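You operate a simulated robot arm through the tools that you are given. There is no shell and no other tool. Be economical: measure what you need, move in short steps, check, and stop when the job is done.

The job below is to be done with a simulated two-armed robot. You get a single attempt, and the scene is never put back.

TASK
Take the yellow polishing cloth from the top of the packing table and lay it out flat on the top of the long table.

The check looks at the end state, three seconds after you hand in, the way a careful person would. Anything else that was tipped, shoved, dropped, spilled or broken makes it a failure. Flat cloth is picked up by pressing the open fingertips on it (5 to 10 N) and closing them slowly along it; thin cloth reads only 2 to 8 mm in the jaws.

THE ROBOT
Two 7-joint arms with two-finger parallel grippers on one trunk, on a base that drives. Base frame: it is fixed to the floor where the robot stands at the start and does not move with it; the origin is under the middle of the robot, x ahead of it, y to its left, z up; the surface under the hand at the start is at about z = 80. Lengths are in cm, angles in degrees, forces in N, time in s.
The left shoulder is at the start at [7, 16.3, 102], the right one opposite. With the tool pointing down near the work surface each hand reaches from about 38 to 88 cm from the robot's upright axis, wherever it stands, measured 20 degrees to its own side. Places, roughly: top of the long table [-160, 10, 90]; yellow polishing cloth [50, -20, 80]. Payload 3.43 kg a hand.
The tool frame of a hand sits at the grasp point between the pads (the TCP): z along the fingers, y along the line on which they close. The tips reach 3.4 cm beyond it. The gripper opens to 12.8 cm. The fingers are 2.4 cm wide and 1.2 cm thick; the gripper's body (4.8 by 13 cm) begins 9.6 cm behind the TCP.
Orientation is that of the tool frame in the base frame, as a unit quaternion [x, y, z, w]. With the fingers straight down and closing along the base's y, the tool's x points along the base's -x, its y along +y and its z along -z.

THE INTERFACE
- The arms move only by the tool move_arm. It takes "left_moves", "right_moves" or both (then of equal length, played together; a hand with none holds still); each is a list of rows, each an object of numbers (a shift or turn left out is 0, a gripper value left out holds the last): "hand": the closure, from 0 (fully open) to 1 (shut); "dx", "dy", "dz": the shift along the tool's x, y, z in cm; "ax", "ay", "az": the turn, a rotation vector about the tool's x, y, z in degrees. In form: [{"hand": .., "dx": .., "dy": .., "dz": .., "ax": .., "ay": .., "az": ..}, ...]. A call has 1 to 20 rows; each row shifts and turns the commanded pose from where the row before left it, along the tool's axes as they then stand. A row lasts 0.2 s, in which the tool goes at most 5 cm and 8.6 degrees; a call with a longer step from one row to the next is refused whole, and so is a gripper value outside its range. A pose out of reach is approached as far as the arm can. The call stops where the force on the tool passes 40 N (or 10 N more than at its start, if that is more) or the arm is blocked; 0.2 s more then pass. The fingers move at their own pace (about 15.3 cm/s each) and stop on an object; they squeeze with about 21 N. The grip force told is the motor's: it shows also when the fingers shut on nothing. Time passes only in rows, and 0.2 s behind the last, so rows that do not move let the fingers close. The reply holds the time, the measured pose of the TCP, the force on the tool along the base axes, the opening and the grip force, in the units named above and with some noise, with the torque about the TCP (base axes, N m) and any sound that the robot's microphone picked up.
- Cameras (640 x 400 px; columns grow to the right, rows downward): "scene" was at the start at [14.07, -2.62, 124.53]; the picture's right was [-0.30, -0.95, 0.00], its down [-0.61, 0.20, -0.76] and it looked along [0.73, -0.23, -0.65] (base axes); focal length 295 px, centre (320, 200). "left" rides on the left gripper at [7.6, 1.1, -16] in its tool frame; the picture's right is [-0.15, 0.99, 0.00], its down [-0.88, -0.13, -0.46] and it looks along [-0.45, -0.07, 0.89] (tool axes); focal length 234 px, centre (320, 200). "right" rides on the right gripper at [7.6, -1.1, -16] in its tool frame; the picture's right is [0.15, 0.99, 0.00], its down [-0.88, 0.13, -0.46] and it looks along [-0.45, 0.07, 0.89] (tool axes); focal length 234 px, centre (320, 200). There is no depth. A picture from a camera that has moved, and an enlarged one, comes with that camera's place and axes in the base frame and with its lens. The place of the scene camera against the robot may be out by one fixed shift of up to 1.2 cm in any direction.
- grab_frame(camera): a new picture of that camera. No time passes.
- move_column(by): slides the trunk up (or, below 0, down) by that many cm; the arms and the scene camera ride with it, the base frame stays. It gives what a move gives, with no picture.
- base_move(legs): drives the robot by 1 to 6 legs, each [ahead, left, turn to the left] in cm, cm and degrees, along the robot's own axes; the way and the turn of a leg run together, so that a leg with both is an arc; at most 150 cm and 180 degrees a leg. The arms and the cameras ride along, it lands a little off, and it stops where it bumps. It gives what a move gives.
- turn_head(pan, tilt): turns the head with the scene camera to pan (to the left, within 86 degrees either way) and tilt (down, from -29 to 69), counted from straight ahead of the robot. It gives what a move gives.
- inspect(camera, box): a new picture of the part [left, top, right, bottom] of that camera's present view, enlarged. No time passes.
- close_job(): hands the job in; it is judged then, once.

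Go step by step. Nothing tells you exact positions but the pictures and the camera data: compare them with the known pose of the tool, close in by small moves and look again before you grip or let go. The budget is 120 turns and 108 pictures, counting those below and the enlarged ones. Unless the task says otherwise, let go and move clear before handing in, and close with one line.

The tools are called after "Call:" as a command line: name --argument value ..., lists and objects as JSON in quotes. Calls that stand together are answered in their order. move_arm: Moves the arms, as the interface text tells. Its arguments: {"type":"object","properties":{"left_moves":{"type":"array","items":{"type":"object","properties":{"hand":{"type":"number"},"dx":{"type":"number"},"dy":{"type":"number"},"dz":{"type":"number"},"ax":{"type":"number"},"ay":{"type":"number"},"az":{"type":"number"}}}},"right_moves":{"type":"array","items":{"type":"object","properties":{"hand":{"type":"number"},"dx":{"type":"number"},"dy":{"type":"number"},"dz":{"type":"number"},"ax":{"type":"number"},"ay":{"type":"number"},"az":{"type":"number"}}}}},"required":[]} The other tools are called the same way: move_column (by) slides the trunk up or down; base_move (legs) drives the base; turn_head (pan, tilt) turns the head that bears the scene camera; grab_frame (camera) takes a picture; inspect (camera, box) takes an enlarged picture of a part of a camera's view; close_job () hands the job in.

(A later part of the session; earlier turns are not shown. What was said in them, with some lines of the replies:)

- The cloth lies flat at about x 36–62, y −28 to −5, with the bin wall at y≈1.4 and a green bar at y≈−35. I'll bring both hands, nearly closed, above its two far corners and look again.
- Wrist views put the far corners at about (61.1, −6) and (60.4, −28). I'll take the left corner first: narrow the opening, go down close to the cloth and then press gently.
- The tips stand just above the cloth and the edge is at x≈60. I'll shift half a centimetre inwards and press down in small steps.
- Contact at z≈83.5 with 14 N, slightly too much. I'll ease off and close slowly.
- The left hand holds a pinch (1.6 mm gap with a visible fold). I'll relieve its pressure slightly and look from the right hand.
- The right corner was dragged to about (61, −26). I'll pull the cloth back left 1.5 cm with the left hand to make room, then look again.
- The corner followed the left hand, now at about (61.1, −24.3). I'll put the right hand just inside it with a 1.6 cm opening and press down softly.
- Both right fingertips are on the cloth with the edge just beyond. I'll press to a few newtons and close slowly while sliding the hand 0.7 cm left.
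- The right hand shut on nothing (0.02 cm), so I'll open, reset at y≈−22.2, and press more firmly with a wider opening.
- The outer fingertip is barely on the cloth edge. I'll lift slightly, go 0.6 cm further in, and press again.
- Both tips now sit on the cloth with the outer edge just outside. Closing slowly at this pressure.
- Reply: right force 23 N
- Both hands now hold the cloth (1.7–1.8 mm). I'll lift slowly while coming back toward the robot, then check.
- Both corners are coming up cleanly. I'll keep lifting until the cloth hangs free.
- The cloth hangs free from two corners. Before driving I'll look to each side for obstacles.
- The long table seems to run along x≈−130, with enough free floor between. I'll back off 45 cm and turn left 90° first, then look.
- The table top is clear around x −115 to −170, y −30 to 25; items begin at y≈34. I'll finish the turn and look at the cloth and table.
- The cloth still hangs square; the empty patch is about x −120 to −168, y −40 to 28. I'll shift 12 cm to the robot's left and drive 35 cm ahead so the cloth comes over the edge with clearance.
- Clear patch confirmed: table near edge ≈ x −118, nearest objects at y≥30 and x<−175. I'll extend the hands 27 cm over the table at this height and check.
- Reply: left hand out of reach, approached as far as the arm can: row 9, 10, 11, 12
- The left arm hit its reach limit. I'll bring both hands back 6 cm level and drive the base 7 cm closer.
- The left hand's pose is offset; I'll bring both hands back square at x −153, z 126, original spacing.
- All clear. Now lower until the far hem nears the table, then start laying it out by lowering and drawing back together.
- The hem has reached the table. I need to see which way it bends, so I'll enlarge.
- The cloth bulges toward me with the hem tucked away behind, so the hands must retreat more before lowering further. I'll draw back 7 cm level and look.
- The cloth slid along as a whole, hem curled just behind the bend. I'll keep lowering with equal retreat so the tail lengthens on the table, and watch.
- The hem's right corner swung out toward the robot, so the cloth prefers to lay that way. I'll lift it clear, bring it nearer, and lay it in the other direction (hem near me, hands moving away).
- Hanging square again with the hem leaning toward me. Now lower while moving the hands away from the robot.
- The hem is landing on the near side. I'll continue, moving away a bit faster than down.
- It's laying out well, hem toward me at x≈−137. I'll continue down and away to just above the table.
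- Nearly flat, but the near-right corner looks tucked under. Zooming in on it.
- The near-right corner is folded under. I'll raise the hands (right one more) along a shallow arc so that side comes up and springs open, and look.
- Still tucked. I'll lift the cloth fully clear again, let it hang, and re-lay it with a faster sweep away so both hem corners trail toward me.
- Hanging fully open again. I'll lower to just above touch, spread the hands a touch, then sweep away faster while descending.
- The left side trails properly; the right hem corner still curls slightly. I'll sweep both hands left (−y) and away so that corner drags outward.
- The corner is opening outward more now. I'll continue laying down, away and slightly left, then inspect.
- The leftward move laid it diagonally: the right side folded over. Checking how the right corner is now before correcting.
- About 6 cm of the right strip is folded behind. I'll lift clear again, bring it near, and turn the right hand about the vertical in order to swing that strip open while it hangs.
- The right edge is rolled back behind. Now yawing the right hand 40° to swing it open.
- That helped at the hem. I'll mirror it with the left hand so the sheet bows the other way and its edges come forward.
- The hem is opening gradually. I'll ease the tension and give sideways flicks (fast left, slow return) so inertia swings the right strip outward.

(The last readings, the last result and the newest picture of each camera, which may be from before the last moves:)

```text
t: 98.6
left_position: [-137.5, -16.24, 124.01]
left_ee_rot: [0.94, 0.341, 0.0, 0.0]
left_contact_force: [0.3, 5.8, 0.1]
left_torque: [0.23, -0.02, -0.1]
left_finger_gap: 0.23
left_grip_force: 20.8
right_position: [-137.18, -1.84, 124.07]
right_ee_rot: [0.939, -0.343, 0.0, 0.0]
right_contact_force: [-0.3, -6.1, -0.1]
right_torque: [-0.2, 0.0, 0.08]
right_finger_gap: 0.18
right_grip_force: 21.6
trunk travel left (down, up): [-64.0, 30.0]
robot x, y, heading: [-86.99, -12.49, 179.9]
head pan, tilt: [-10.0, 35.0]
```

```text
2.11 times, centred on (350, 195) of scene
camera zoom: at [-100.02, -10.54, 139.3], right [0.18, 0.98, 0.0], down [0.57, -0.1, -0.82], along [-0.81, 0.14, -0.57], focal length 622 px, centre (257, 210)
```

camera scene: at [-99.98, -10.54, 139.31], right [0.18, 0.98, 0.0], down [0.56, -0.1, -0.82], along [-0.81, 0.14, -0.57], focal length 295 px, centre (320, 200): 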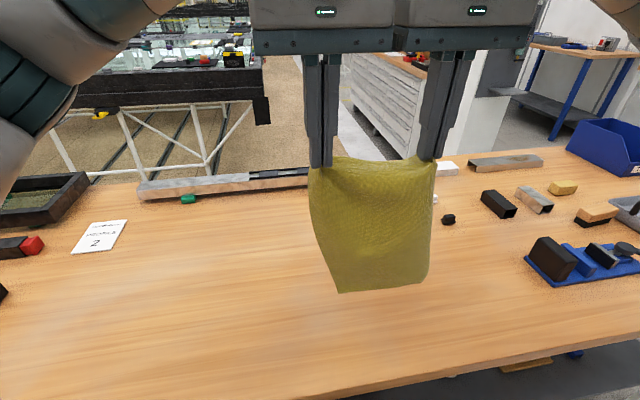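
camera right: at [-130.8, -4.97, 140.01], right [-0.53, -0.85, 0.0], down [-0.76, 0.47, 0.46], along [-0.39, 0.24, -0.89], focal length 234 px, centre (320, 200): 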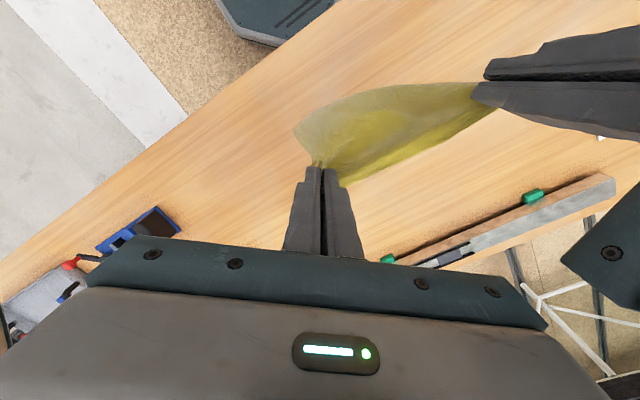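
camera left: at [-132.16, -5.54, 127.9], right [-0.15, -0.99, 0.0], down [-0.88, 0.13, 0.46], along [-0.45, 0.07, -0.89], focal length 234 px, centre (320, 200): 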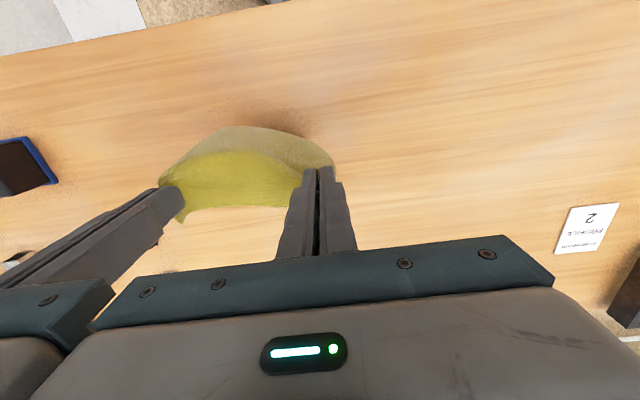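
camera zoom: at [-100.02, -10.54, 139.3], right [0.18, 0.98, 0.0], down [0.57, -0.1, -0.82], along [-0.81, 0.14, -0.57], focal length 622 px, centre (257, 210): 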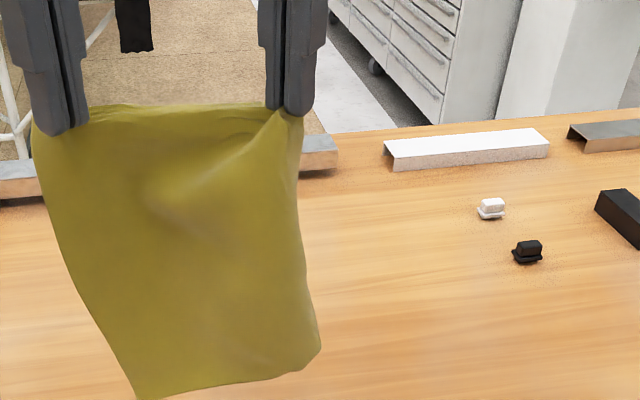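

About 8 cm of the strip remains curled behind. I'll lay it anyway hem-first toward me and then unfold that corner separately with one hand.

Call:
move_arm --left_moves '[{"dx": 2.3, "dy": 1.92, "dz": 1}, {"dz": 2}, {"dz": 2}, {"dx": -2.15, "dy": -1.8, "dz": 1.7}, {"dx": -2.15, "dy": -1.8, "dz": 1.7}, {"dx": -2.15, "dy": -1.8, "dz": 1.7}, {"dx": -2.15, "dy": -1.8, "dz": 1.7}, {"dx": -0.84, "dy": -0.7, "dz": 1.1}, {"dx": -0.84, "dy": -0.7, "dz": 1.1}, {"dx": -0.84, "dy": -0.7, "dz": 1.1}, {"dx": -0.84, "dy": -0.7, "dz": 1.1}, {"dx": -0.84, "dy": -0.7, "dz": 1.2}, {"dx": -0.84, "dy": -0.7, "dz": 1.2}, {"dx": -0.84, "dy": -0.7, "dz": 1.2}, {"dx": -0.84, "dy": -0.7, "dz": 1.2}, {"dx": -0.77, "dy": -0.64, "dz": 1.2}, {"dx": -0.77, "dy": -0.64, "dz": 1.2}, {"dx": -0.4, "dy": -0.32, "dz": 1.2}, {}]' --right_moves '[{"dx": 2.3, "dy": -1.92, "dz": 1}, {"dz": 2}, {"dz": 2}, {"dx": -2.15, "dy": 1.8, "dz": 1.7}, {"dx": -2.15, "dy": 1.8, "dz": 1.7}, {"dx": -2.15, "dy": 1.8, "dz": 1.7}, {"dx": -2.15, "dy": 1.8, "dz": 1.7}, {"dx": -0.84, "dy": 0.7, "dz": 1.1}, {"dx": -0.84, "dy": 0.7, "dz": 1.1}, {"dx": -0.84, "dy": 0.7, "dz": 1.1}, {"dx": -0.84, "dy": 0.7, "dz": 1.1}, {"dx": -0.84, "dy": 0.7, "dz": 1.2}, {"dx": -0.84, "dy": 0.7, "dz": 1.2}, {"dx": -0.84, "dy": 0.7, "dz": 1.2}, {"dx": -0.84, "dy": 0.7, "dz": 1.2}, {"dx": -0.77, "dy": 0.64, "dz": 1.2}, {"dx": -0.77, "dy": 0.64, "dz": 1.2}, {"dx": -0.4, "dy": 0.32, "dz": 1.2}, {}]'

Call:
inspect --camera "scene" --box '[210, 160, 410, 310]'

```text
t: 102.6
left_position: [-156.96, -16.37, 99.63]
left_ee_rot: [0.94, 0.341, -0.001, -0.001]
left_contact_force: [-0.5, 6.0, 0.5]
left_torque: [0.24, 0.0, -0.09]
left_finger_gap: 0.21
left_grip_force: 20.8
right_position: [-156.74, -1.93, 99.36]
right_ee_rot: [0.939, -0.343, 0.0, 0.001]
right_contact_force: [0.5, -5.7, 0.2]
right_torque: [-0.21, -0.01, 0.08]
right_finger_gap: 0.15
right_grip_force: 20.9
trunk travel left (down, up): [-64.0, 30.0]
robot x, y, heading: [-87.58, -11.83, 179.9]
head pan, tilt: [-10.0, 35.0]
```

```text
2.67 times, centred on (310, 235) of scene
camera zoom: at [-99.96, -10.55, 139.31], right [0.18, 0.98, 0.0], down [0.56, -0.1, -0.82], along [-0.81, 0.14, -0.57], focal length 788 px, centre (347, 107)
```

zoom: 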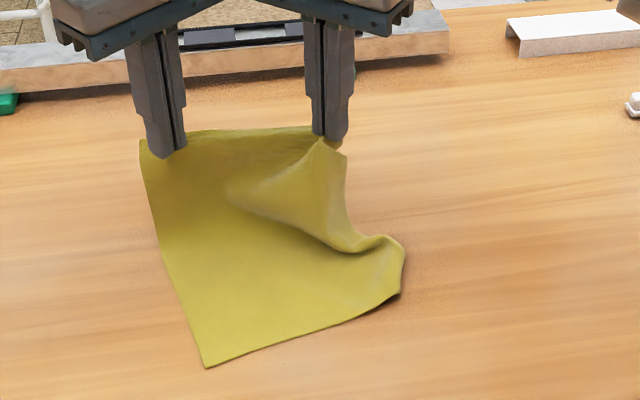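

Left part is flat; the tuck sits on the right. I'll lower to the table the rest of the way and find contact.

Call:
move_arm --left_moves '[{"dx": -0.77, "dy": -0.64, "dz": 1.2}, {"dx": -0.77, "dy": -0.64, "dz": 1.2}, {"dx": -0.4, "dy": -0.32, "dz": 1.2}, {"dz": 1}, {"dz": 0.7}, {"dz": 0.4}, {}]' --right_moves '[{"dx": -0.77, "dy": 0.64, "dz": 1.2}, {"dx": -0.77, "dy": 0.64, "dz": 1.2}, {"dx": -0.4, "dy": 0.32, "dz": 1.2}, {"dz": 1}, {"dz": 0.7}, {"dz": 0.2}, {}]'

Call:
inspect --camera "scene" --box '[210, 160, 410, 310]'

```text
t: 104.2
left_position: [-159.52, -16.39, 93.77]
left_ee_rot: [0.94, 0.341, -0.001, 0.0]
left_contact_force: [0.0, 5.3, 0.3]
left_torque: [0.21, 0.0, -0.11]
left_finger_gap: 0.22
left_grip_force: 21.0
right_position: [-159.19, -1.96, 94.03]
right_ee_rot: [0.94, -0.342, 0.0, 0.0]
right_contact_force: [-1.3, -5.3, -0.3]
right_torque: [-0.19, -0.01, 0.09]
right_finger_gap: 0.16
right_grip_force: 20.7
trunk travel left (down, up): [-64.0, 30.0]
robot x, y, heading: [-87.23, -12.32, 179.9]
head pan, tilt: [-10.0, 35.0]
```

```text
2.67 times, centred on (310, 235) of scene
camera zoom: at [-99.99, -10.54, 139.31], right [0.18, 0.98, 0.0], down [0.56, -0.1, -0.82], along [-0.81, 0.14, -0.57], focal length 788 px, centre (347, 107)
```

zoom: 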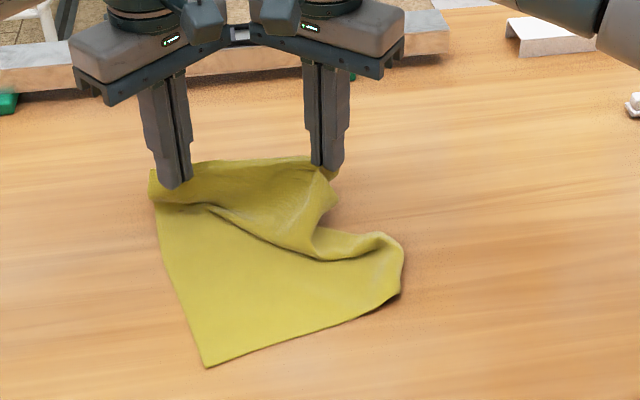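

There's slack now; I'll draw the far edge away another 3 cm along the table to straighten it.

Call:
move_arm --left_moves '[{"dx": -0.77, "dy": -0.64, "dz": -0.3}, {"dx": -0.77, "dy": -0.64}, {"dx": -0.77, "dy": -0.64}, {}]' --right_moves '[{"dx": -0.77, "dy": 0.64}, {"dx": -0.77, "dy": 0.64}, {"dx": -0.77, "dy": 0.64}, {}]'

Call:
inspect --camera "scene" --box '[210, 160, 410, 310]'

Call:
grab_frame --camera "right"

```text
t: 105.2
left_position: [-162.52, -16.3, 94.08]
left_ee_rot: [0.94, 0.342, 0.0, -0.001]
left_contact_force: [1.1, 6.4, 0.2]
left_torque: [0.19, 0.01, -0.08]
left_finger_gap: 0.24
left_grip_force: 21.2
right_position: [-162.26, -2.01, 94.04]
right_ee_rot: [0.939, -0.343, 0.0, 0.0]
right_contact_force: [-0.3, -6.0, -0.9]
right_torque: [-0.19, 0.01, 0.07]
right_finger_gap: 0.17
right_grip_force: 20.5
trunk travel left (down, up): [-64.0, 30.0]
robot x, y, heading: [-87.25, -12.38, 180.0]
head pan, tilt: [-10.0, 35.0]
```

```text
2.67 times, centred on (310, 235) of scene
camera zoom: at [-99.98, -10.54, 139.31], right [0.18, 0.98, 0.0], down [0.56, -0.1, -0.82], along [-0.81, 0.14, -0.57], focal length 788 px, centre (347, 107)
```

zoom: 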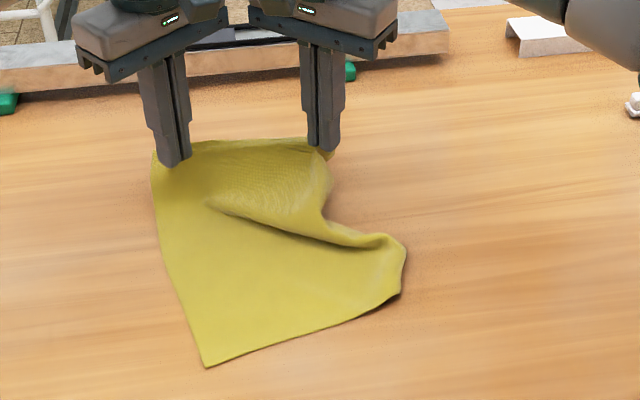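

```text
46 pictures are left
camera right: at [-155.77, -5.8, 109.96], right [-0.52, -0.85, 0.0], down [-0.76, 0.47, 0.46], along [-0.39, 0.24, -0.89], focal length 234 px, centre (320, 200)
```

right: 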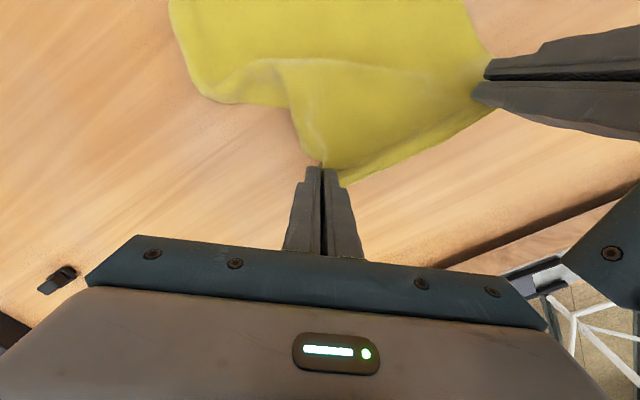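

Left side is straight. Keep the left hand as an anchor (lower slightly), release the right hand, raise it and look at the right side.

Call:
move_arm --left_moves '[{"dz": 0.3}, {"dz": 0.1}, {}, {}, {}, {}, {}, {}, {}, {}]' --right_moves '[{"dz": 0.3}, {"dz": 0.1}, {"hand": 0.95}, {"hand": 0.9}, {"hand": 0.85}, {"hand": 0.8}, {"dz": -2}, {"dz": -3}, {"dz": -4}, {"dz": -4}]'

Call:
grab_frame --camera "right"

Call:
inspect --camera "scene" --box '[210, 160, 410, 310]'

```text
t: 107.4
left_position: [-162.44, -16.49, 93.59]
left_ee_rot: [0.94, 0.341, -0.001, -0.001]
left_contact_force: [0.6, 0.1, -0.5]
left_torque: [0.03, 0.0, -0.01]
left_finger_gap: 0.15
left_grip_force: 21.0
right_position: [-162.12, -2.1, 106.85]
right_ee_rot: [0.939, -0.343, 0.0, 0.0]
right_contact_force: [0.4, -0.8, 0.4]
right_torque: [0.0, 0.0, -0.01]
right_finger_gap: 2.55
right_grip_force: 0.1
trunk travel left (down, up): [-64.0, 30.0]
robot x, y, heading: [-87.25, -12.1, 180.2]
head pan, tilt: [-10.0, 35.0]
```

```text
45 pictures are left
camera right: at [-155.71, -6.03, 122.64], right [-0.53, -0.85, 0.0], down [-0.76, 0.47, 0.46], along [-0.39, 0.24, -0.89], focal length 234 px, centre (320, 200)
```

right: 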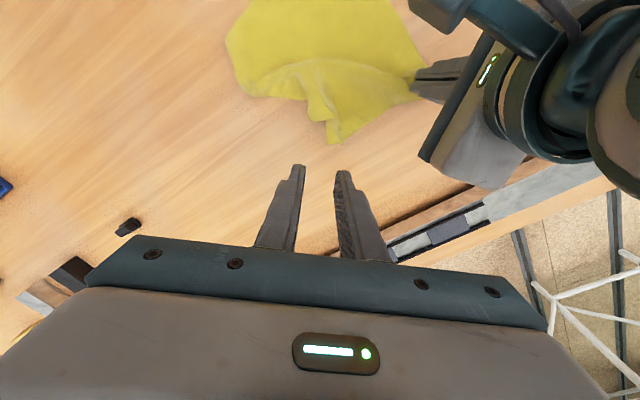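

```text
2.67 times, centred on (310, 235) of scene
camera zoom: at [-99.9, -10.6, 139.31], right [0.18, 0.98, 0.0], down [0.56, -0.1, -0.82], along [-0.81, 0.14, -0.57], focal length 788 px, centre (347, 107)
```

zoom: 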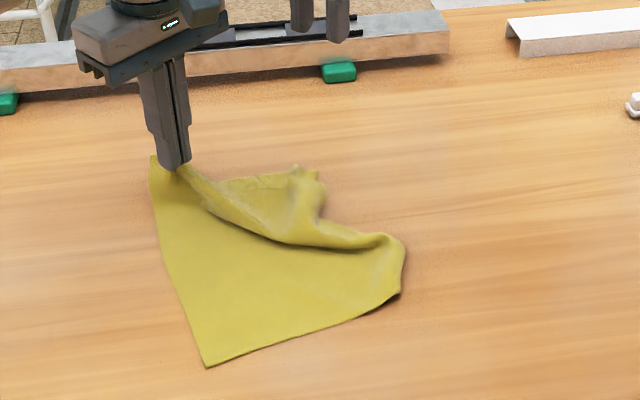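

The far-right corner sprang back with the fold. New plan: swing the well-held far-left corner round to my left so the clean left edge lies along y near me; then both hands can re-pick that clean edge and the crumpled side will hang free at the bottom.

Call:
move_arm --right_moves '[{"dx": -2.5, "dy": -3, "dz": -3}, {"dx": -2.5, "dy": -3, "dz": -3}, {"dx": -2.5, "dy": -3}, {"dx": -2.5, "dy": -3}, {"dx": -1, "dy": -1, "az": -8}, {"az": -8}, {"az": -8}, {"az": -8}, {"az": -8}]'

Call:
move_arm --left_moves '[{"dz": -1.5}, {"dx": -1.55, "dy": 2.51}, {"dx": -1.23, "dy": 2.69}, {"dx": -0.89, "dy": 2.81}, {"dx": -0.54, "dy": 2.9}, {"dx": -0.17, "dy": 2.95}, {"dx": 0.2, "dy": 2.94}, {"dx": 0.56, "dy": 2.89}, {"dx": 0.92, "dy": 2.8}, {"dx": 1.26, "dy": 2.67}, {"dx": 1.58, "dy": 2.49}, {"dx": 1.87, "dy": 2.28}, {"dx": 2.13, "dy": 2.03}, {}]'

Call:
turn_head --pan 0 --tilt 45

Call:
grab_frame --camera "scene"

```text
t: 109.4
left_position: [-162.35, -16.39, 93.68]
left_ee_rot: [0.94, 0.341, 0.0, 0.0]
left_contact_force: [-0.4, 0.4, -0.5]
left_torque: [-0.02, -0.02, -0.03]
left_finger_gap: 0.16
left_grip_force: 21.0
right_position: [-162.26, 15.06, 112.7]
right_ee_rot: [1.0, -0.001, 0.0, 0.0]
right_contact_force: [-0.8, 0.2, -0.1]
right_torque: [-0.01, -0.02, 0.03]
right_finger_gap: 2.58
right_grip_force: 0.1
trunk travel left (down, up): [-64.0, 30.0]
robot x, y, heading: [-87.26, -12.12, 179.6]
head pan, tilt: [-10.0, 35.0]
```

```text
t: 112.4
left_position: [-139.07, -38.1, 95.12]
left_ee_rot: [0.94, 0.342, 0.0, 0.0]
left_contact_force: [-0.5, 0.3, -0.4]
left_torque: [-0.01, 0.0, 0.02]
left_finger_gap: 0.16
left_grip_force: 21.4
right_position: [-162.4, 15.11, 112.7]
right_ee_rot: [1.0, 0.0, -0.001, 0.0]
right_contact_force: [0.9, 0.4, -1.3]
right_torque: [-0.02, -0.01, 0.03]
right_finger_gap: 2.57
right_grip_force: 0.1
trunk travel left (down, up): [-64.0, 30.0]
robot x, y, heading: [-87.44, -12.14, 179.8]
head pan, tilt: [-10.0, 35.0]
```

```text
t: 113.1
left_position: [-138.98, -38.22, 95.14]
left_ee_rot: [0.94, 0.341, 0.0, 0.0]
left_contact_force: [-0.8, -0.7, -0.2]
left_torque: [-0.01, -0.01, -0.04]
left_finger_gap: 0.16
left_grip_force: 21.5
right_position: [-162.32, 15.09, 112.71]
right_ee_rot: [1.0, -0.001, 0.0, 0.0]
right_contact_force: [-0.2, -0.8, -0.7]
right_torque: [-0.01, -0.01, 0.02]
right_finger_gap: 2.54
right_grip_force: 0.1
trunk travel left (down, up): [-64.0, 30.0]
robot x, y, heading: [-87.14, -12.05, 179.8]
head pan, tilt: [0.0, 45.0]
```

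```text
43 pictures are left
camera scene: at [-99.45, -12.08, 137.83], right [0.0, 1.0, 0.0], down [0.71, 0.0, -0.71], along [-0.71, 0.0, -0.71], focal length 295 px, centre (320, 200)
```

scene: 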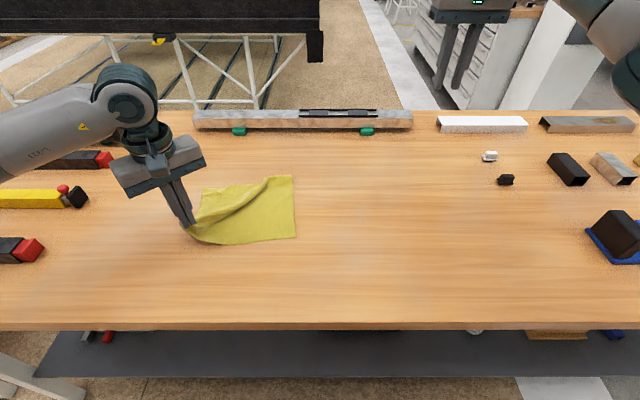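

Good result — the drag pulled the right side nearly flat. Zooming in.

Call:
inspect --camera "scene" --box '[160, 150, 320, 270]'

```text
3.33 times, centred on (240, 210) of scene
camera zoom: at [-99.45, -12.08, 137.83], right [0.0, 1.0, 0.0], down [0.71, 0.0, -0.71], along [-0.71, 0.0, -0.71], focal length 985 px, centre (587, 167)
```

zoom: 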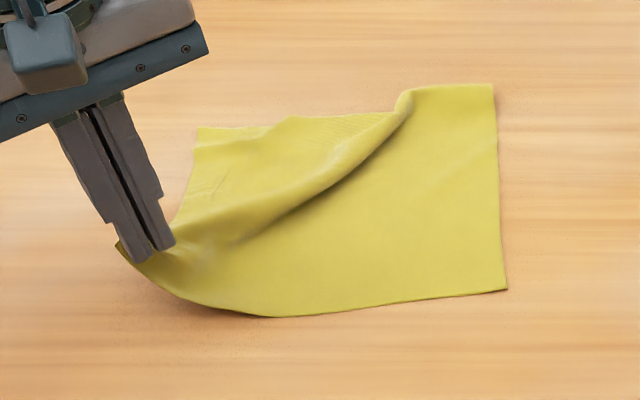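

The tucked corner came out; only one diagonal ridge remains, because the far-left corner must be pulled further away. I'll lower and release the left hand, then look.

Call:
move_arm --left_moves '[{"dz": 0.8}, {"dz": 0.6}, {"hand": 0.97}, {"hand": 0.94}, {"hand": 0.9}, {"hand": 0.86}, {"hand": 0.82}, {"dz": -2}, {"dz": -4}, {"dz": -4}]'

Call:
move_arm --left_moves '[{"dx": -2.5, "dy": 3}, {"dx": -2.5, "dy": 3}, {"dx": -2.5, "dy": 3}, {"az": 8}, {"az": 8}, {"az": 8}, {"az": 8}, {"az": 8}]'

Call:
inspect --camera "scene" --box '[160, 150, 320, 270]'

```text
t: 115.3
left_position: [-138.77, -38.1, 103.72]
left_ee_rot: [0.94, 0.342, 0.0, 0.0]
left_contact_force: [-0.7, -0.8, 0.0]
left_torque: [0.0, 0.02, 0.02]
left_finger_gap: 2.28
left_grip_force: 0.0
right_position: [-162.27, 15.22, 112.69]
right_ee_rot: [1.0, 0.0, 0.0, 0.0]
right_contact_force: [-0.1, -0.4, 0.4]
right_torque: [-0.03, -0.03, 0.0]
right_finger_gap: 2.58
right_grip_force: 0.1
trunk travel left (down, up): [-64.0, 30.0]
robot x, y, heading: [-87.14, -11.98, 180.0]
head pan, tilt: [0.0, 45.0]
```

```text
t: 117.1
left_position: [-138.77, -49.81, 103.84]
left_ee_rot: [1.0, -0.001, 0.0, 0.0]
left_contact_force: [0.2, 0.4, 0.6]
left_torque: [0.0, 0.02, 0.01]
left_finger_gap: 2.3
left_grip_force: 0.1
right_position: [-162.29, 14.94, 112.59]
right_ee_rot: [1.0, -0.001, -0.001, 0.001]
right_contact_force: [0.1, -0.3, 0.9]
right_torque: [-0.03, 0.0, 0.01]
right_finger_gap: 2.54
right_grip_force: 0.1
trunk travel left (down, up): [-64.0, 30.0]
robot x, y, heading: [-87.22, -11.95, 179.9]
head pan, tilt: [0.0, 45.0]
```

```text
3.33 times, centred on (240, 210) of scene
camera zoom: at [-99.44, -12.1, 137.83], right [0.0, 1.0, 0.0], down [0.71, 0.0, -0.71], along [-0.71, 0.0, -0.71], focal length 985 px, centre (587, 167)
```

zoom: 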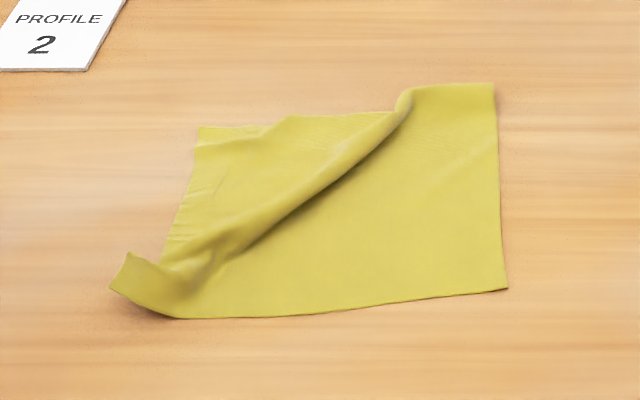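

A single ridge left. I'll anchor the flat part with the right fingertips and stroke the far-left part away with the left fingertips. First position both just above the cloth.

Call:
move_arm --left_moves '[{"hand": 0.7, "dx": -2.4, "dy": -2.95}, {"dx": -2.4, "dy": -2.95}, {"dx": -2.4, "dy": -2.95}, {"dx": -2.4, "dy": -2.95}, {}, {}, {}, {}, {"dz": 3}, {"dz": 3}, {"dz": 2.5}, {"dz": 1}]' --right_moves '[{"hand": 0.75, "dx": 1.9, "dy": 4.4}, {"dx": 1.9, "dy": 4.4}, {"dx": 1.9, "dy": 4.4}, {"dx": 1.9, "dy": 4.4}, {"dx": 1.9, "dy": 4.4}, {"dx": 1.9, "dy": 4.4}, {"dx": 1.9, "dy": 4.4}, {"dx": 1.9, "dy": 4.2}, {"dz": 4.5}, {"dz": 4.5}, {"dz": 4.5}, {"dz": 4.8}]'

Call:
inspect --camera "scene" --box '[150, 130, 330, 270]'

```text
t: 119.7
left_position: [-148.62, -37.97, 94.23]
left_ee_rot: [1.0, -0.001, -0.001, -0.001]
left_contact_force: [0.1, -0.2, -0.3]
left_torque: [0.01, -0.01, -0.02]
left_finger_gap: 3.83
left_grip_force: 0.0
right_position: [-147.28, -19.91, 94.15]
right_ee_rot: [1.0, 0.0, 0.001, 0.001]
right_contact_force: [-0.8, 0.1, 0.1]
right_torque: [0.0, 0.01, -0.02]
right_finger_gap: 3.19
right_grip_force: 0.1
trunk travel left (down, up): [-64.0, 30.0]
robot x, y, heading: [-87.09, -11.86, 179.8]
head pan, tilt: [0.0, 45.0]
```

```text
2.86 times, centred on (240, 200) of scene
camera zoom: at [-99.58, -12.07, 137.82], right [0.0, 1.0, 0.0], down [0.71, 0.0, -0.71], along [-0.71, 0.0, -0.71], focal length 844 px, centre (549, 200)
```

zoom: 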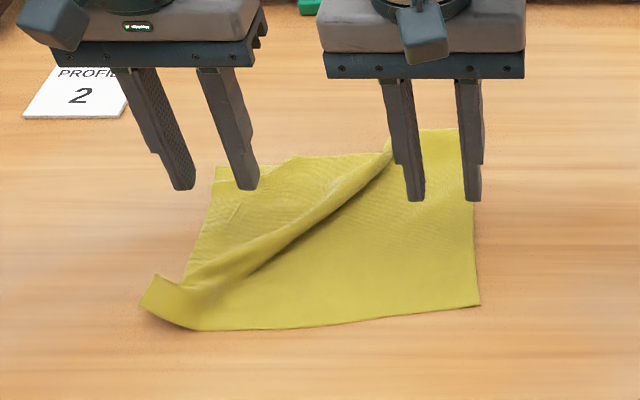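

Left tips should go 2.5 cm right to sit on the cloth; right tips a little left and nearer. Then lower to contact.

Call:
move_arm --left_moves '[{"dy": -1.3}, {"dy": -1.2}, {"dz": 0.3}, {"dz": 0.2}, {"dz": 0.1}, {}]' --right_moves '[{"dx": 1.5, "dy": 0.8}, {"dx": 1.5, "dy": 0.7}, {"dz": 0.3}, {"dz": 0.2}, {"dz": 0.1}, {}]'

```text
t: 121.1
left_position: [-148.42, -35.59, 93.71]
left_ee_rot: [1.0, 0.0, 0.0, 0.0]
left_contact_force: [0.6, -0.7, 0.3]
left_torque: [0.01, 0.0, 0.0]
left_finger_gap: 3.84
left_grip_force: 0.1
right_position: [-144.23, -21.35, 93.65]
right_ee_rot: [1.0, -0.002, 0.0, 0.0]
right_contact_force: [0.2, 0.5, 0.7]
right_torque: [-0.02, -0.02, 0.01]
right_finger_gap: 3.21
right_grip_force: 0.2
trunk travel left (down, up): [-64.0, 30.0]
robot x, y, heading: [-87.03, -12.27, 180.0]
head pan, tilt: [0.0, 45.0]
```

Call:
move_arm --left_moves '[{"dz": 0.1}, {"dz": 0.1}, {"dz": 0.05}, {}]' --right_moves '[{"dz": 0.1}, {"dz": 0.1}, {"dz": 0.05}, {}]'

```text
t: 122.1
left_position: [-148.57, -35.52, 93.49]
left_ee_rot: [1.0, 0.0, 0.0, 0.0]
left_contact_force: [-0.1, 0.1, -1.0]
left_torque: [-0.02, 0.01, -0.01]
left_finger_gap: 3.88
left_grip_force: 0.1
right_position: [-144.11, -21.48, 93.35]
right_ee_rot: [1.0, -0.001, 0.0, -0.001]
right_contact_force: [-0.2, -0.1, 0.1]
right_torque: [-0.01, -0.01, -0.02]
right_finger_gap: 3.2
right_grip_force: 0.1
trunk travel left (down, up): [-64.0, 30.0]
robot x, y, heading: [-87.04, -11.8, 179.9]
head pan, tilt: [0.0, 45.0]
```

Not touching yet (z≈93.4), so I keep stepping down.

Call:
move_arm --left_moves '[{"dz": 0.1}, {"dz": 0.05}, {"dz": 0.05}, {}]' --right_moves '[{"dz": 0.05}, {"dz": 0.05}, {"dz": 0.05}, {}]'

```text
t: 123.1
left_position: [-148.41, -35.56, 93.18]
left_ee_rot: [1.0, -0.001, 0.0, 0.0]
left_contact_force: [-0.2, 0.1, 0.4]
left_torque: [0.0, 0.01, 0.0]
left_finger_gap: 3.81
left_grip_force: 0.0
right_position: [-144.07, -21.43, 93.3]
right_ee_rot: [1.0, -0.001, 0.0, 0.0]
right_contact_force: [-0.6, 0.2, -0.4]
right_torque: [0.01, -0.01, 0.05]
right_finger_gap: 3.21
right_grip_force: 0.1
trunk travel left (down, up): [-64.0, 30.0]
robot x, y, heading: [-87.39, -11.86, 180.2]
head pan, tilt: [0.0, 45.0]
```

Call:
move_arm --left_moves '[{"dz": 0.1}, {"dz": 0.1}, {"dz": 0.08}, {}]' --right_moves '[{"dz": 0.1}, {"dz": 0.1}, {"dz": 0.08}, {}]'

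Call:
grab_frame --camera "left"

```text
t: 124.1
left_position: [-148.54, -35.64, 93.01]
left_ee_rot: [1.0, -0.002, 0.0, -0.001]
left_contact_force: [-0.2, -0.4, -0.9]
left_torque: [0.01, 0.03, 0.03]
left_finger_gap: 3.84
left_grip_force: 0.0
right_position: [-144.12, -21.46, 93.09]
right_ee_rot: [1.0, 0.0, 0.0, 0.0]
right_contact_force: [-0.6, 0.3, -0.6]
right_torque: [0.02, 0.0, -0.02]
right_finger_gap: 3.18
right_grip_force: 0.1
trunk travel left (down, up): [-64.0, 30.0]
robot x, y, heading: [-87.52, -12.27, 179.7]
head pan, tilt: [0.0, 45.0]
```

```text
39 pictures are left
camera left: at [-140.94, -36.73, 108.92], right [-0.15, -0.99, 0.0], down [-0.88, 0.13, 0.46], along [-0.45, 0.07, -0.89], focal length 234 px, centre (320, 200)
```

left: 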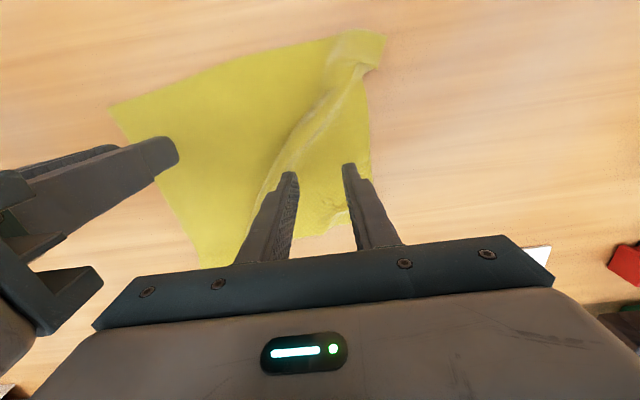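

Call:
move_arm --left_moves '[{"dz": 0.1}, {"dz": 0.1}, {"dz": 0.1}, {"dz": 0.1}, {}]' --right_moves '[{"dz": 0.1}, {"dz": 0.1}, {"dz": 0.1}, {"dz": 0.1}, {}]'

```text
t: 125.3
left_position: [-148.38, -35.64, 92.56]
left_ee_rot: [1.0, -0.001, 0.0, 0.0]
left_contact_force: [0.4, 0.1, -0.4]
left_torque: [0.02, 0.04, 0.0]
left_finger_gap: 3.82
left_grip_force: 0.1
right_position: [-144.22, -21.55, 92.71]
right_ee_rot: [1.0, -0.002, 0.0, -0.001]
right_contact_force: [0.6, 0.7, 0.1]
right_torque: [-0.01, 0.02, 0.01]
right_finger_gap: 3.19
right_grip_force: 0.0
trunk travel left (down, up): [-64.0, 30.0]
robot x, y, heading: [-87.36, -11.79, 180.0]
head pan, tilt: [0.0, 45.0]
```

Triangulating the cloth corner suggests the top is nearer z≈86–87, so contact should be around 90. Stepping down a bit faster.

Call:
move_arm --left_moves '[{"dz": 0.25}, {"dz": 0.25}, {"dz": 0.25}, {"dz": 0.2}, {"dz": 0.15}, {"dz": 0.15}, {}]' --right_moves '[{"dz": 0.25}, {"dz": 0.25}, {"dz": 0.25}, {"dz": 0.2}, {"dz": 0.15}, {"dz": 0.15}, {}]'

```text
t: 126.9
left_position: [-148.38, -35.56, 91.31]
left_ee_rot: [1.0, -0.001, 0.0, 0.0]
left_contact_force: [-0.6, -0.6, 0.4]
left_torque: [-0.01, -0.01, 0.0]
left_finger_gap: 3.84
left_grip_force: 0.0
right_position: [-144.17, -21.38, 91.32]
right_ee_rot: [1.0, -0.001, 0.0, -0.001]
right_contact_force: [0.1, 0.1, 0.1]
right_torque: [0.01, 0.0, 0.03]
right_finger_gap: 3.19
right_grip_force: 0.1
trunk travel left (down, up): [-64.0, 30.0]
robot x, y, heading: [-86.93, -12.22, 179.9]
head pan, tilt: [0.0, 45.0]
```

Call:
move_arm --left_moves '[{"dz": 0.15}, {"dz": 0.15}, {"dz": 0.15}, {"dz": 0.15}, {"dz": 0.15}, {}]' --right_moves '[{"dz": 0.15}, {"dz": 0.15}, {"dz": 0.15}, {"dz": 0.15}, {"dz": 0.15}, {}]'

Call:
grab_frame --camera "left"

```text
t: 128.3
left_position: [-148.44, -35.63, 90.51]
left_ee_rot: [1.0, -0.001, -0.001, -0.001]
left_contact_force: [0.3, -0.4, -0.6]
left_torque: [0.02, 0.01, 0.04]
left_finger_gap: 3.85
left_grip_force: 0.1
right_position: [-144.07, -21.31, 90.58]
right_ee_rot: [1.0, -0.001, 0.0, 0.0]
right_contact_force: [0.6, 0.3, 1.1]
right_torque: [-0.01, 0.01, 0.04]
right_finger_gap: 3.2
right_grip_force: 0.0
trunk travel left (down, up): [-64.0, 30.0]
robot x, y, heading: [-87.09, -11.95, 179.9]
head pan, tilt: [0.0, 45.0]
```

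```text
38 pictures are left
camera left: at [-140.92, -36.66, 106.47], right [-0.15, -0.99, 0.0], down [-0.88, 0.13, 0.46], along [-0.45, 0.07, -0.89], focal length 234 px, centre (320, 200)
```

left: 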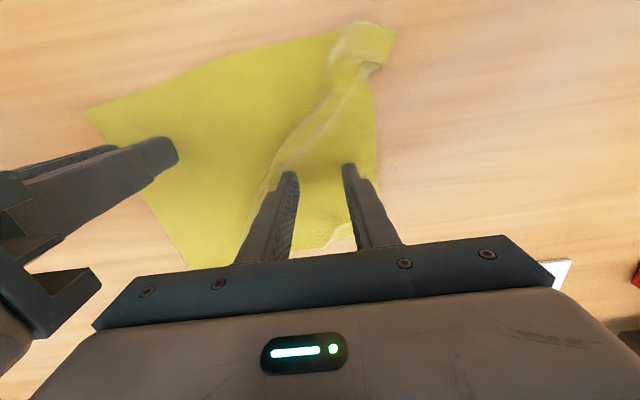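

Table is lower still (~85–86). Continuing down in small steps.

Call:
move_arm --left_moves '[{"dz": 0.15}, {"dz": 0.15}, {"dz": 0.15}, {"dz": 0.15}, {"dz": 0.15}, {"dz": 0.1}, {}]' --right_moves '[{"dz": 0.15}, {"dz": 0.15}, {"dz": 0.15}, {"dz": 0.15}, {"dz": 0.15}, {"dz": 0.1}, {}]'

```text
t: 129.9
left_position: [-148.43, -35.49, 89.66]
left_ee_rot: [1.0, -0.002, 0.0, -0.001]
left_contact_force: [-0.6, 0.2, 0.0]
left_torque: [-0.01, 0.0, 0.01]
left_finger_gap: 3.81
left_grip_force: 0.1
right_position: [-144.18, -21.46, 89.8]
right_ee_rot: [1.0, -0.001, -0.001, 0.0]
right_contact_force: [0.2, -0.8, 0.8]
right_torque: [0.01, -0.02, 0.0]
right_finger_gap: 3.17
right_grip_force: 0.1
trunk travel left (down, up): [-64.0, 30.0]
robot x, y, heading: [-87.52, -12.11, 180.0]
head pan, tilt: [0.0, 45.0]
```

Call:
move_arm --left_moves '[{"dz": 0.12}, {"dz": 0.12}, {"dz": 0.1}, {"dz": 0.1}, {"dz": 0.08}, {}]' --right_moves '[{"dz": 0.12}, {"dz": 0.12}, {"dz": 0.1}, {"dz": 0.1}, {"dz": 0.08}, {}]'

```text
t: 131.3
left_position: [-148.29, -35.52, 89.5]
left_ee_rot: [1.0, 0.0, -0.004, -0.001]
left_contact_force: [-5.5, -2.2, 22.6]
left_torque: [0.2, 0.0, 0.07]
left_finger_gap: 3.81
left_grip_force: 0.0
right_position: [-144.03, -21.36, 89.58]
right_ee_rot: [1.0, 0.0, -0.002, 0.001]
right_contact_force: [-2.2, -0.6, 12.3]
right_torque: [0.25, 0.08, 0.03]
right_finger_gap: 3.2
right_grip_force: 0.1
trunk travel left (down, up): [-64.0, 30.0]
robot x, y, heading: [-87.13, -11.94, 180.1]
head pan, tilt: [0.0, 45.0]
```

Contact at z≈89.6 (table top ≈86.2). Ease the left to ~10 N and stroke it 4.5 cm away from the ridge while the right hand anchors.

Call:
move_arm --left_moves '[{"dz": -0.2}, {}, {"dx": -0.3, "dy": 0.4}, {"dx": -0.3, "dy": 0.4}, {"dx": -0.3, "dy": 0.4}, {"dx": -0.3, "dy": 0.4}, {"dx": -0.3, "dy": 0.4}, {"dx": -0.3, "dy": 0.4}, {"dx": -0.3, "dy": 0.4}, {"dx": -0.3, "dy": 0.4}, {"dx": -0.3, "dy": 0.4}, {}]'

Call:
inspect --camera "scene" --box '[150, 130, 330, 270]'

```text
t: 133.9
left_position: [-150.95, -39.17, 89.61]
left_ee_rot: [1.0, -0.001, -0.002, 0.0]
left_contact_force: [0.2, 0.3, -0.5]
left_torque: [0.01, 0.02, -0.01]
left_finger_gap: 3.84
left_grip_force: 0.0
right_position: [-144.05, -21.33, 89.43]
right_ee_rot: [1.0, -0.001, -0.002, 0.0]
right_contact_force: [-4.7, 1.9, 35.8]
right_torque: [0.56, 0.12, 0.09]
right_finger_gap: 3.2
right_grip_force: 0.1
trunk travel left (down, up): [-64.0, 30.0]
robot x, y, heading: [-87.53, -12.15, 180.0]
head pan, tilt: [0.0, 45.0]
```

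```text
2.86 times, centred on (240, 200) of scene
camera zoom: at [-99.16, -12.01, 137.86], right [0.0, 1.0, 0.0], down [0.71, 0.0, -0.71], along [-0.71, 0.0, -0.71], focal length 844 px, centre (549, 200)
```

zoom: 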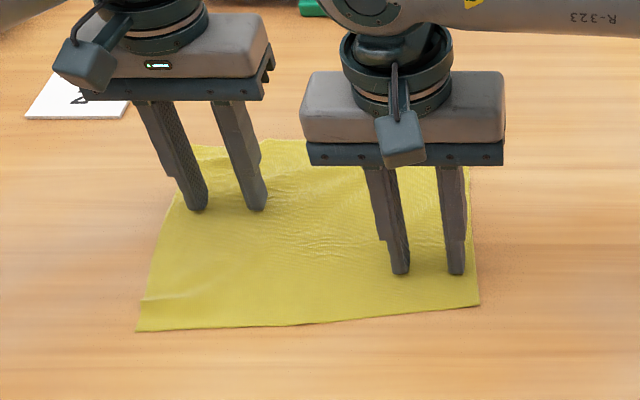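

The ridge is gone; the cloth looks flat. Lift both hands straight up gently and look.

Call:
move_arm --left_moves '[{"dz": -0.3}, {"dz": -0.7}, {"dz": -2}, {"dz": -3}, {"dz": -4}, {"dz": -4}]' --right_moves '[{"dz": -0.3}, {"dz": -0.7}, {"dz": -2}, {"dz": -3}, {"dz": -4}, {"dz": -4}]'

Call:
move_arm --left_moves '[{"dy": 4}, {"dy": 4}, {"dy": 4}, {"dy": 2}]' --right_moves '[{"dy": -4}, {"dy": -4}, {"dy": -4}, {"dy": -4}]'

Call:
inspect --camera "scene" --box '[150, 130, 330, 270]'

Call:
grab_frame --camera "scene"

```text
t: 135.3
left_position: [-151.01, -39.18, 103.42]
left_ee_rot: [1.0, -0.001, -0.001, 0.0]
left_contact_force: [-0.5, -0.1, -0.9]
left_torque: [-0.05, 0.02, 0.02]
left_finger_gap: 3.86
left_grip_force: 0.1
right_position: [-144.09, -21.39, 103.16]
right_ee_rot: [1.0, -0.001, 0.001, 0.0]
right_contact_force: [-0.4, 0.0, 0.2]
right_torque: [-0.01, 0.05, 0.01]
right_finger_gap: 3.21
right_grip_force: 0.2
trunk travel left (down, up): [-64.0, 30.0]
robot x, y, heading: [-87.33, -12.22, 179.7]
head pan, tilt: [0.0, 45.0]
```

```text
t: 136.3
left_position: [-151.19, -53.01, 103.38]
left_ee_rot: [1.0, -0.002, -0.001, 0.0]
left_contact_force: [0.3, 0.6, -0.1]
left_torque: [-0.02, 0.03, 0.0]
left_finger_gap: 3.84
left_grip_force: 0.2
right_position: [-143.92, -5.38, 103.25]
right_ee_rot: [1.0, -0.001, -0.001, 0.001]
right_contact_force: [-0.2, -0.4, -0.2]
right_torque: [-0.07, -0.01, 0.0]
right_finger_gap: 3.19
right_grip_force: 0.1
trunk travel left (down, up): [-64.0, 30.0]
robot x, y, heading: [-87.39, -11.67, 180.0]
head pan, tilt: [0.0, 45.0]
```

```text
2.86 times, centred on (240, 200) of scene
camera zoom: at [-99.39, -11.89, 137.84], right [0.0, 1.0, 0.0], down [0.71, 0.0, -0.71], along [-0.71, 0.0, -0.71], focal length 844 px, centre (549, 200)
```

zoom: 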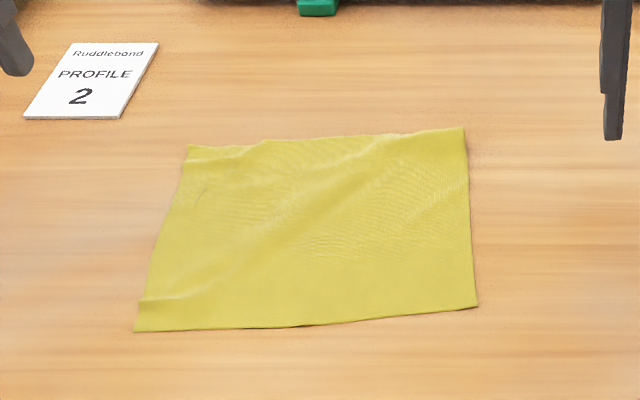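

```text
35 pictures are left
camera scene: at [-99.39, -11.89, 137.84], right [0.0, 1.0, 0.0], down [0.71, 0.0, -0.71], along [-0.71, 0.0, -0.71], focal length 295 px, centre (320, 200)
```

scene: 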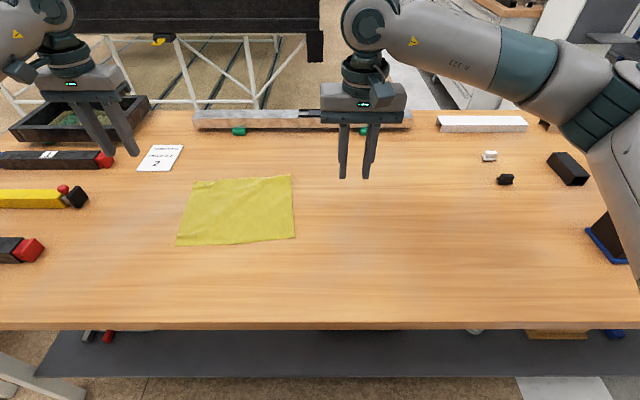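

The cloth is open at its full size (about 26 × 22 cm) with only faint ripples, and nothing else on the table has been moved. I'll raise the hands clear and hand in.

Call:
move_arm --left_moves '[{"dz": -4}, {"dz": -4}, {}, {}]' --right_moves '[{"dz": -4}, {"dz": -4}, {}, {}]'

Call:
inspect --camera "scene" --box '[150, 130, 330, 270]'

```text
t: 137.3
left_position: [-151.21, -53.09, 111.31]
left_ee_rot: [1.0, 0.0, -0.002, 0.0]
left_contact_force: [-0.2, -0.5, -0.4]
left_torque: [-0.02, 0.01, 0.01]
left_finger_gap: 3.83
left_grip_force: 0.1
right_position: [-144.04, -5.5, 111.4]
right_ee_rot: [1.0, -0.001, 0.0, 0.0]
right_contact_force: [0.5, 0.4, 0.1]
right_torque: [-0.02, 0.01, 0.02]
right_finger_gap: 3.23
right_grip_force: 0.0
trunk travel left (down, up): [-64.0, 30.0]
robot x, y, heading: [-87.05, -12.13, 179.7]
head pan, tilt: [0.0, 45.0]
```

```text
2.86 times, centred on (240, 200) of scene
camera zoom: at [-99.4, -12.06, 137.83], right [0.0, 1.0, 0.0], down [0.71, 0.0, -0.71], along [-0.71, 0.0, -0.71], focal length 844 px, centre (549, 200)
```

zoom: 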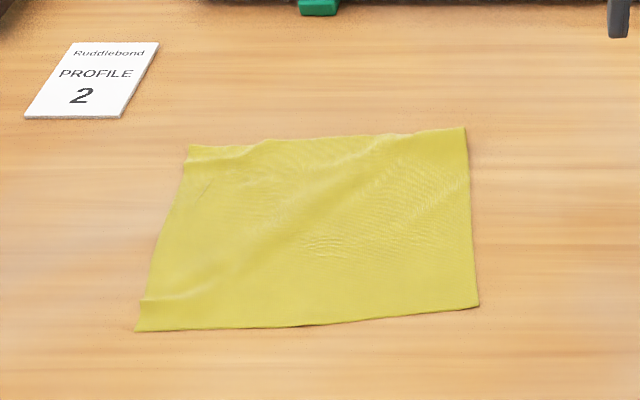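

The cloth lies flat and still, and both hands are clear, so I'm handing in.

Call:
close_job

```text
The job is handed in.
```

The yellow polishing cloth is on top of the long table, spread to its full size with a few faint ripples; I saw nothing else moved, and both hands are clear.
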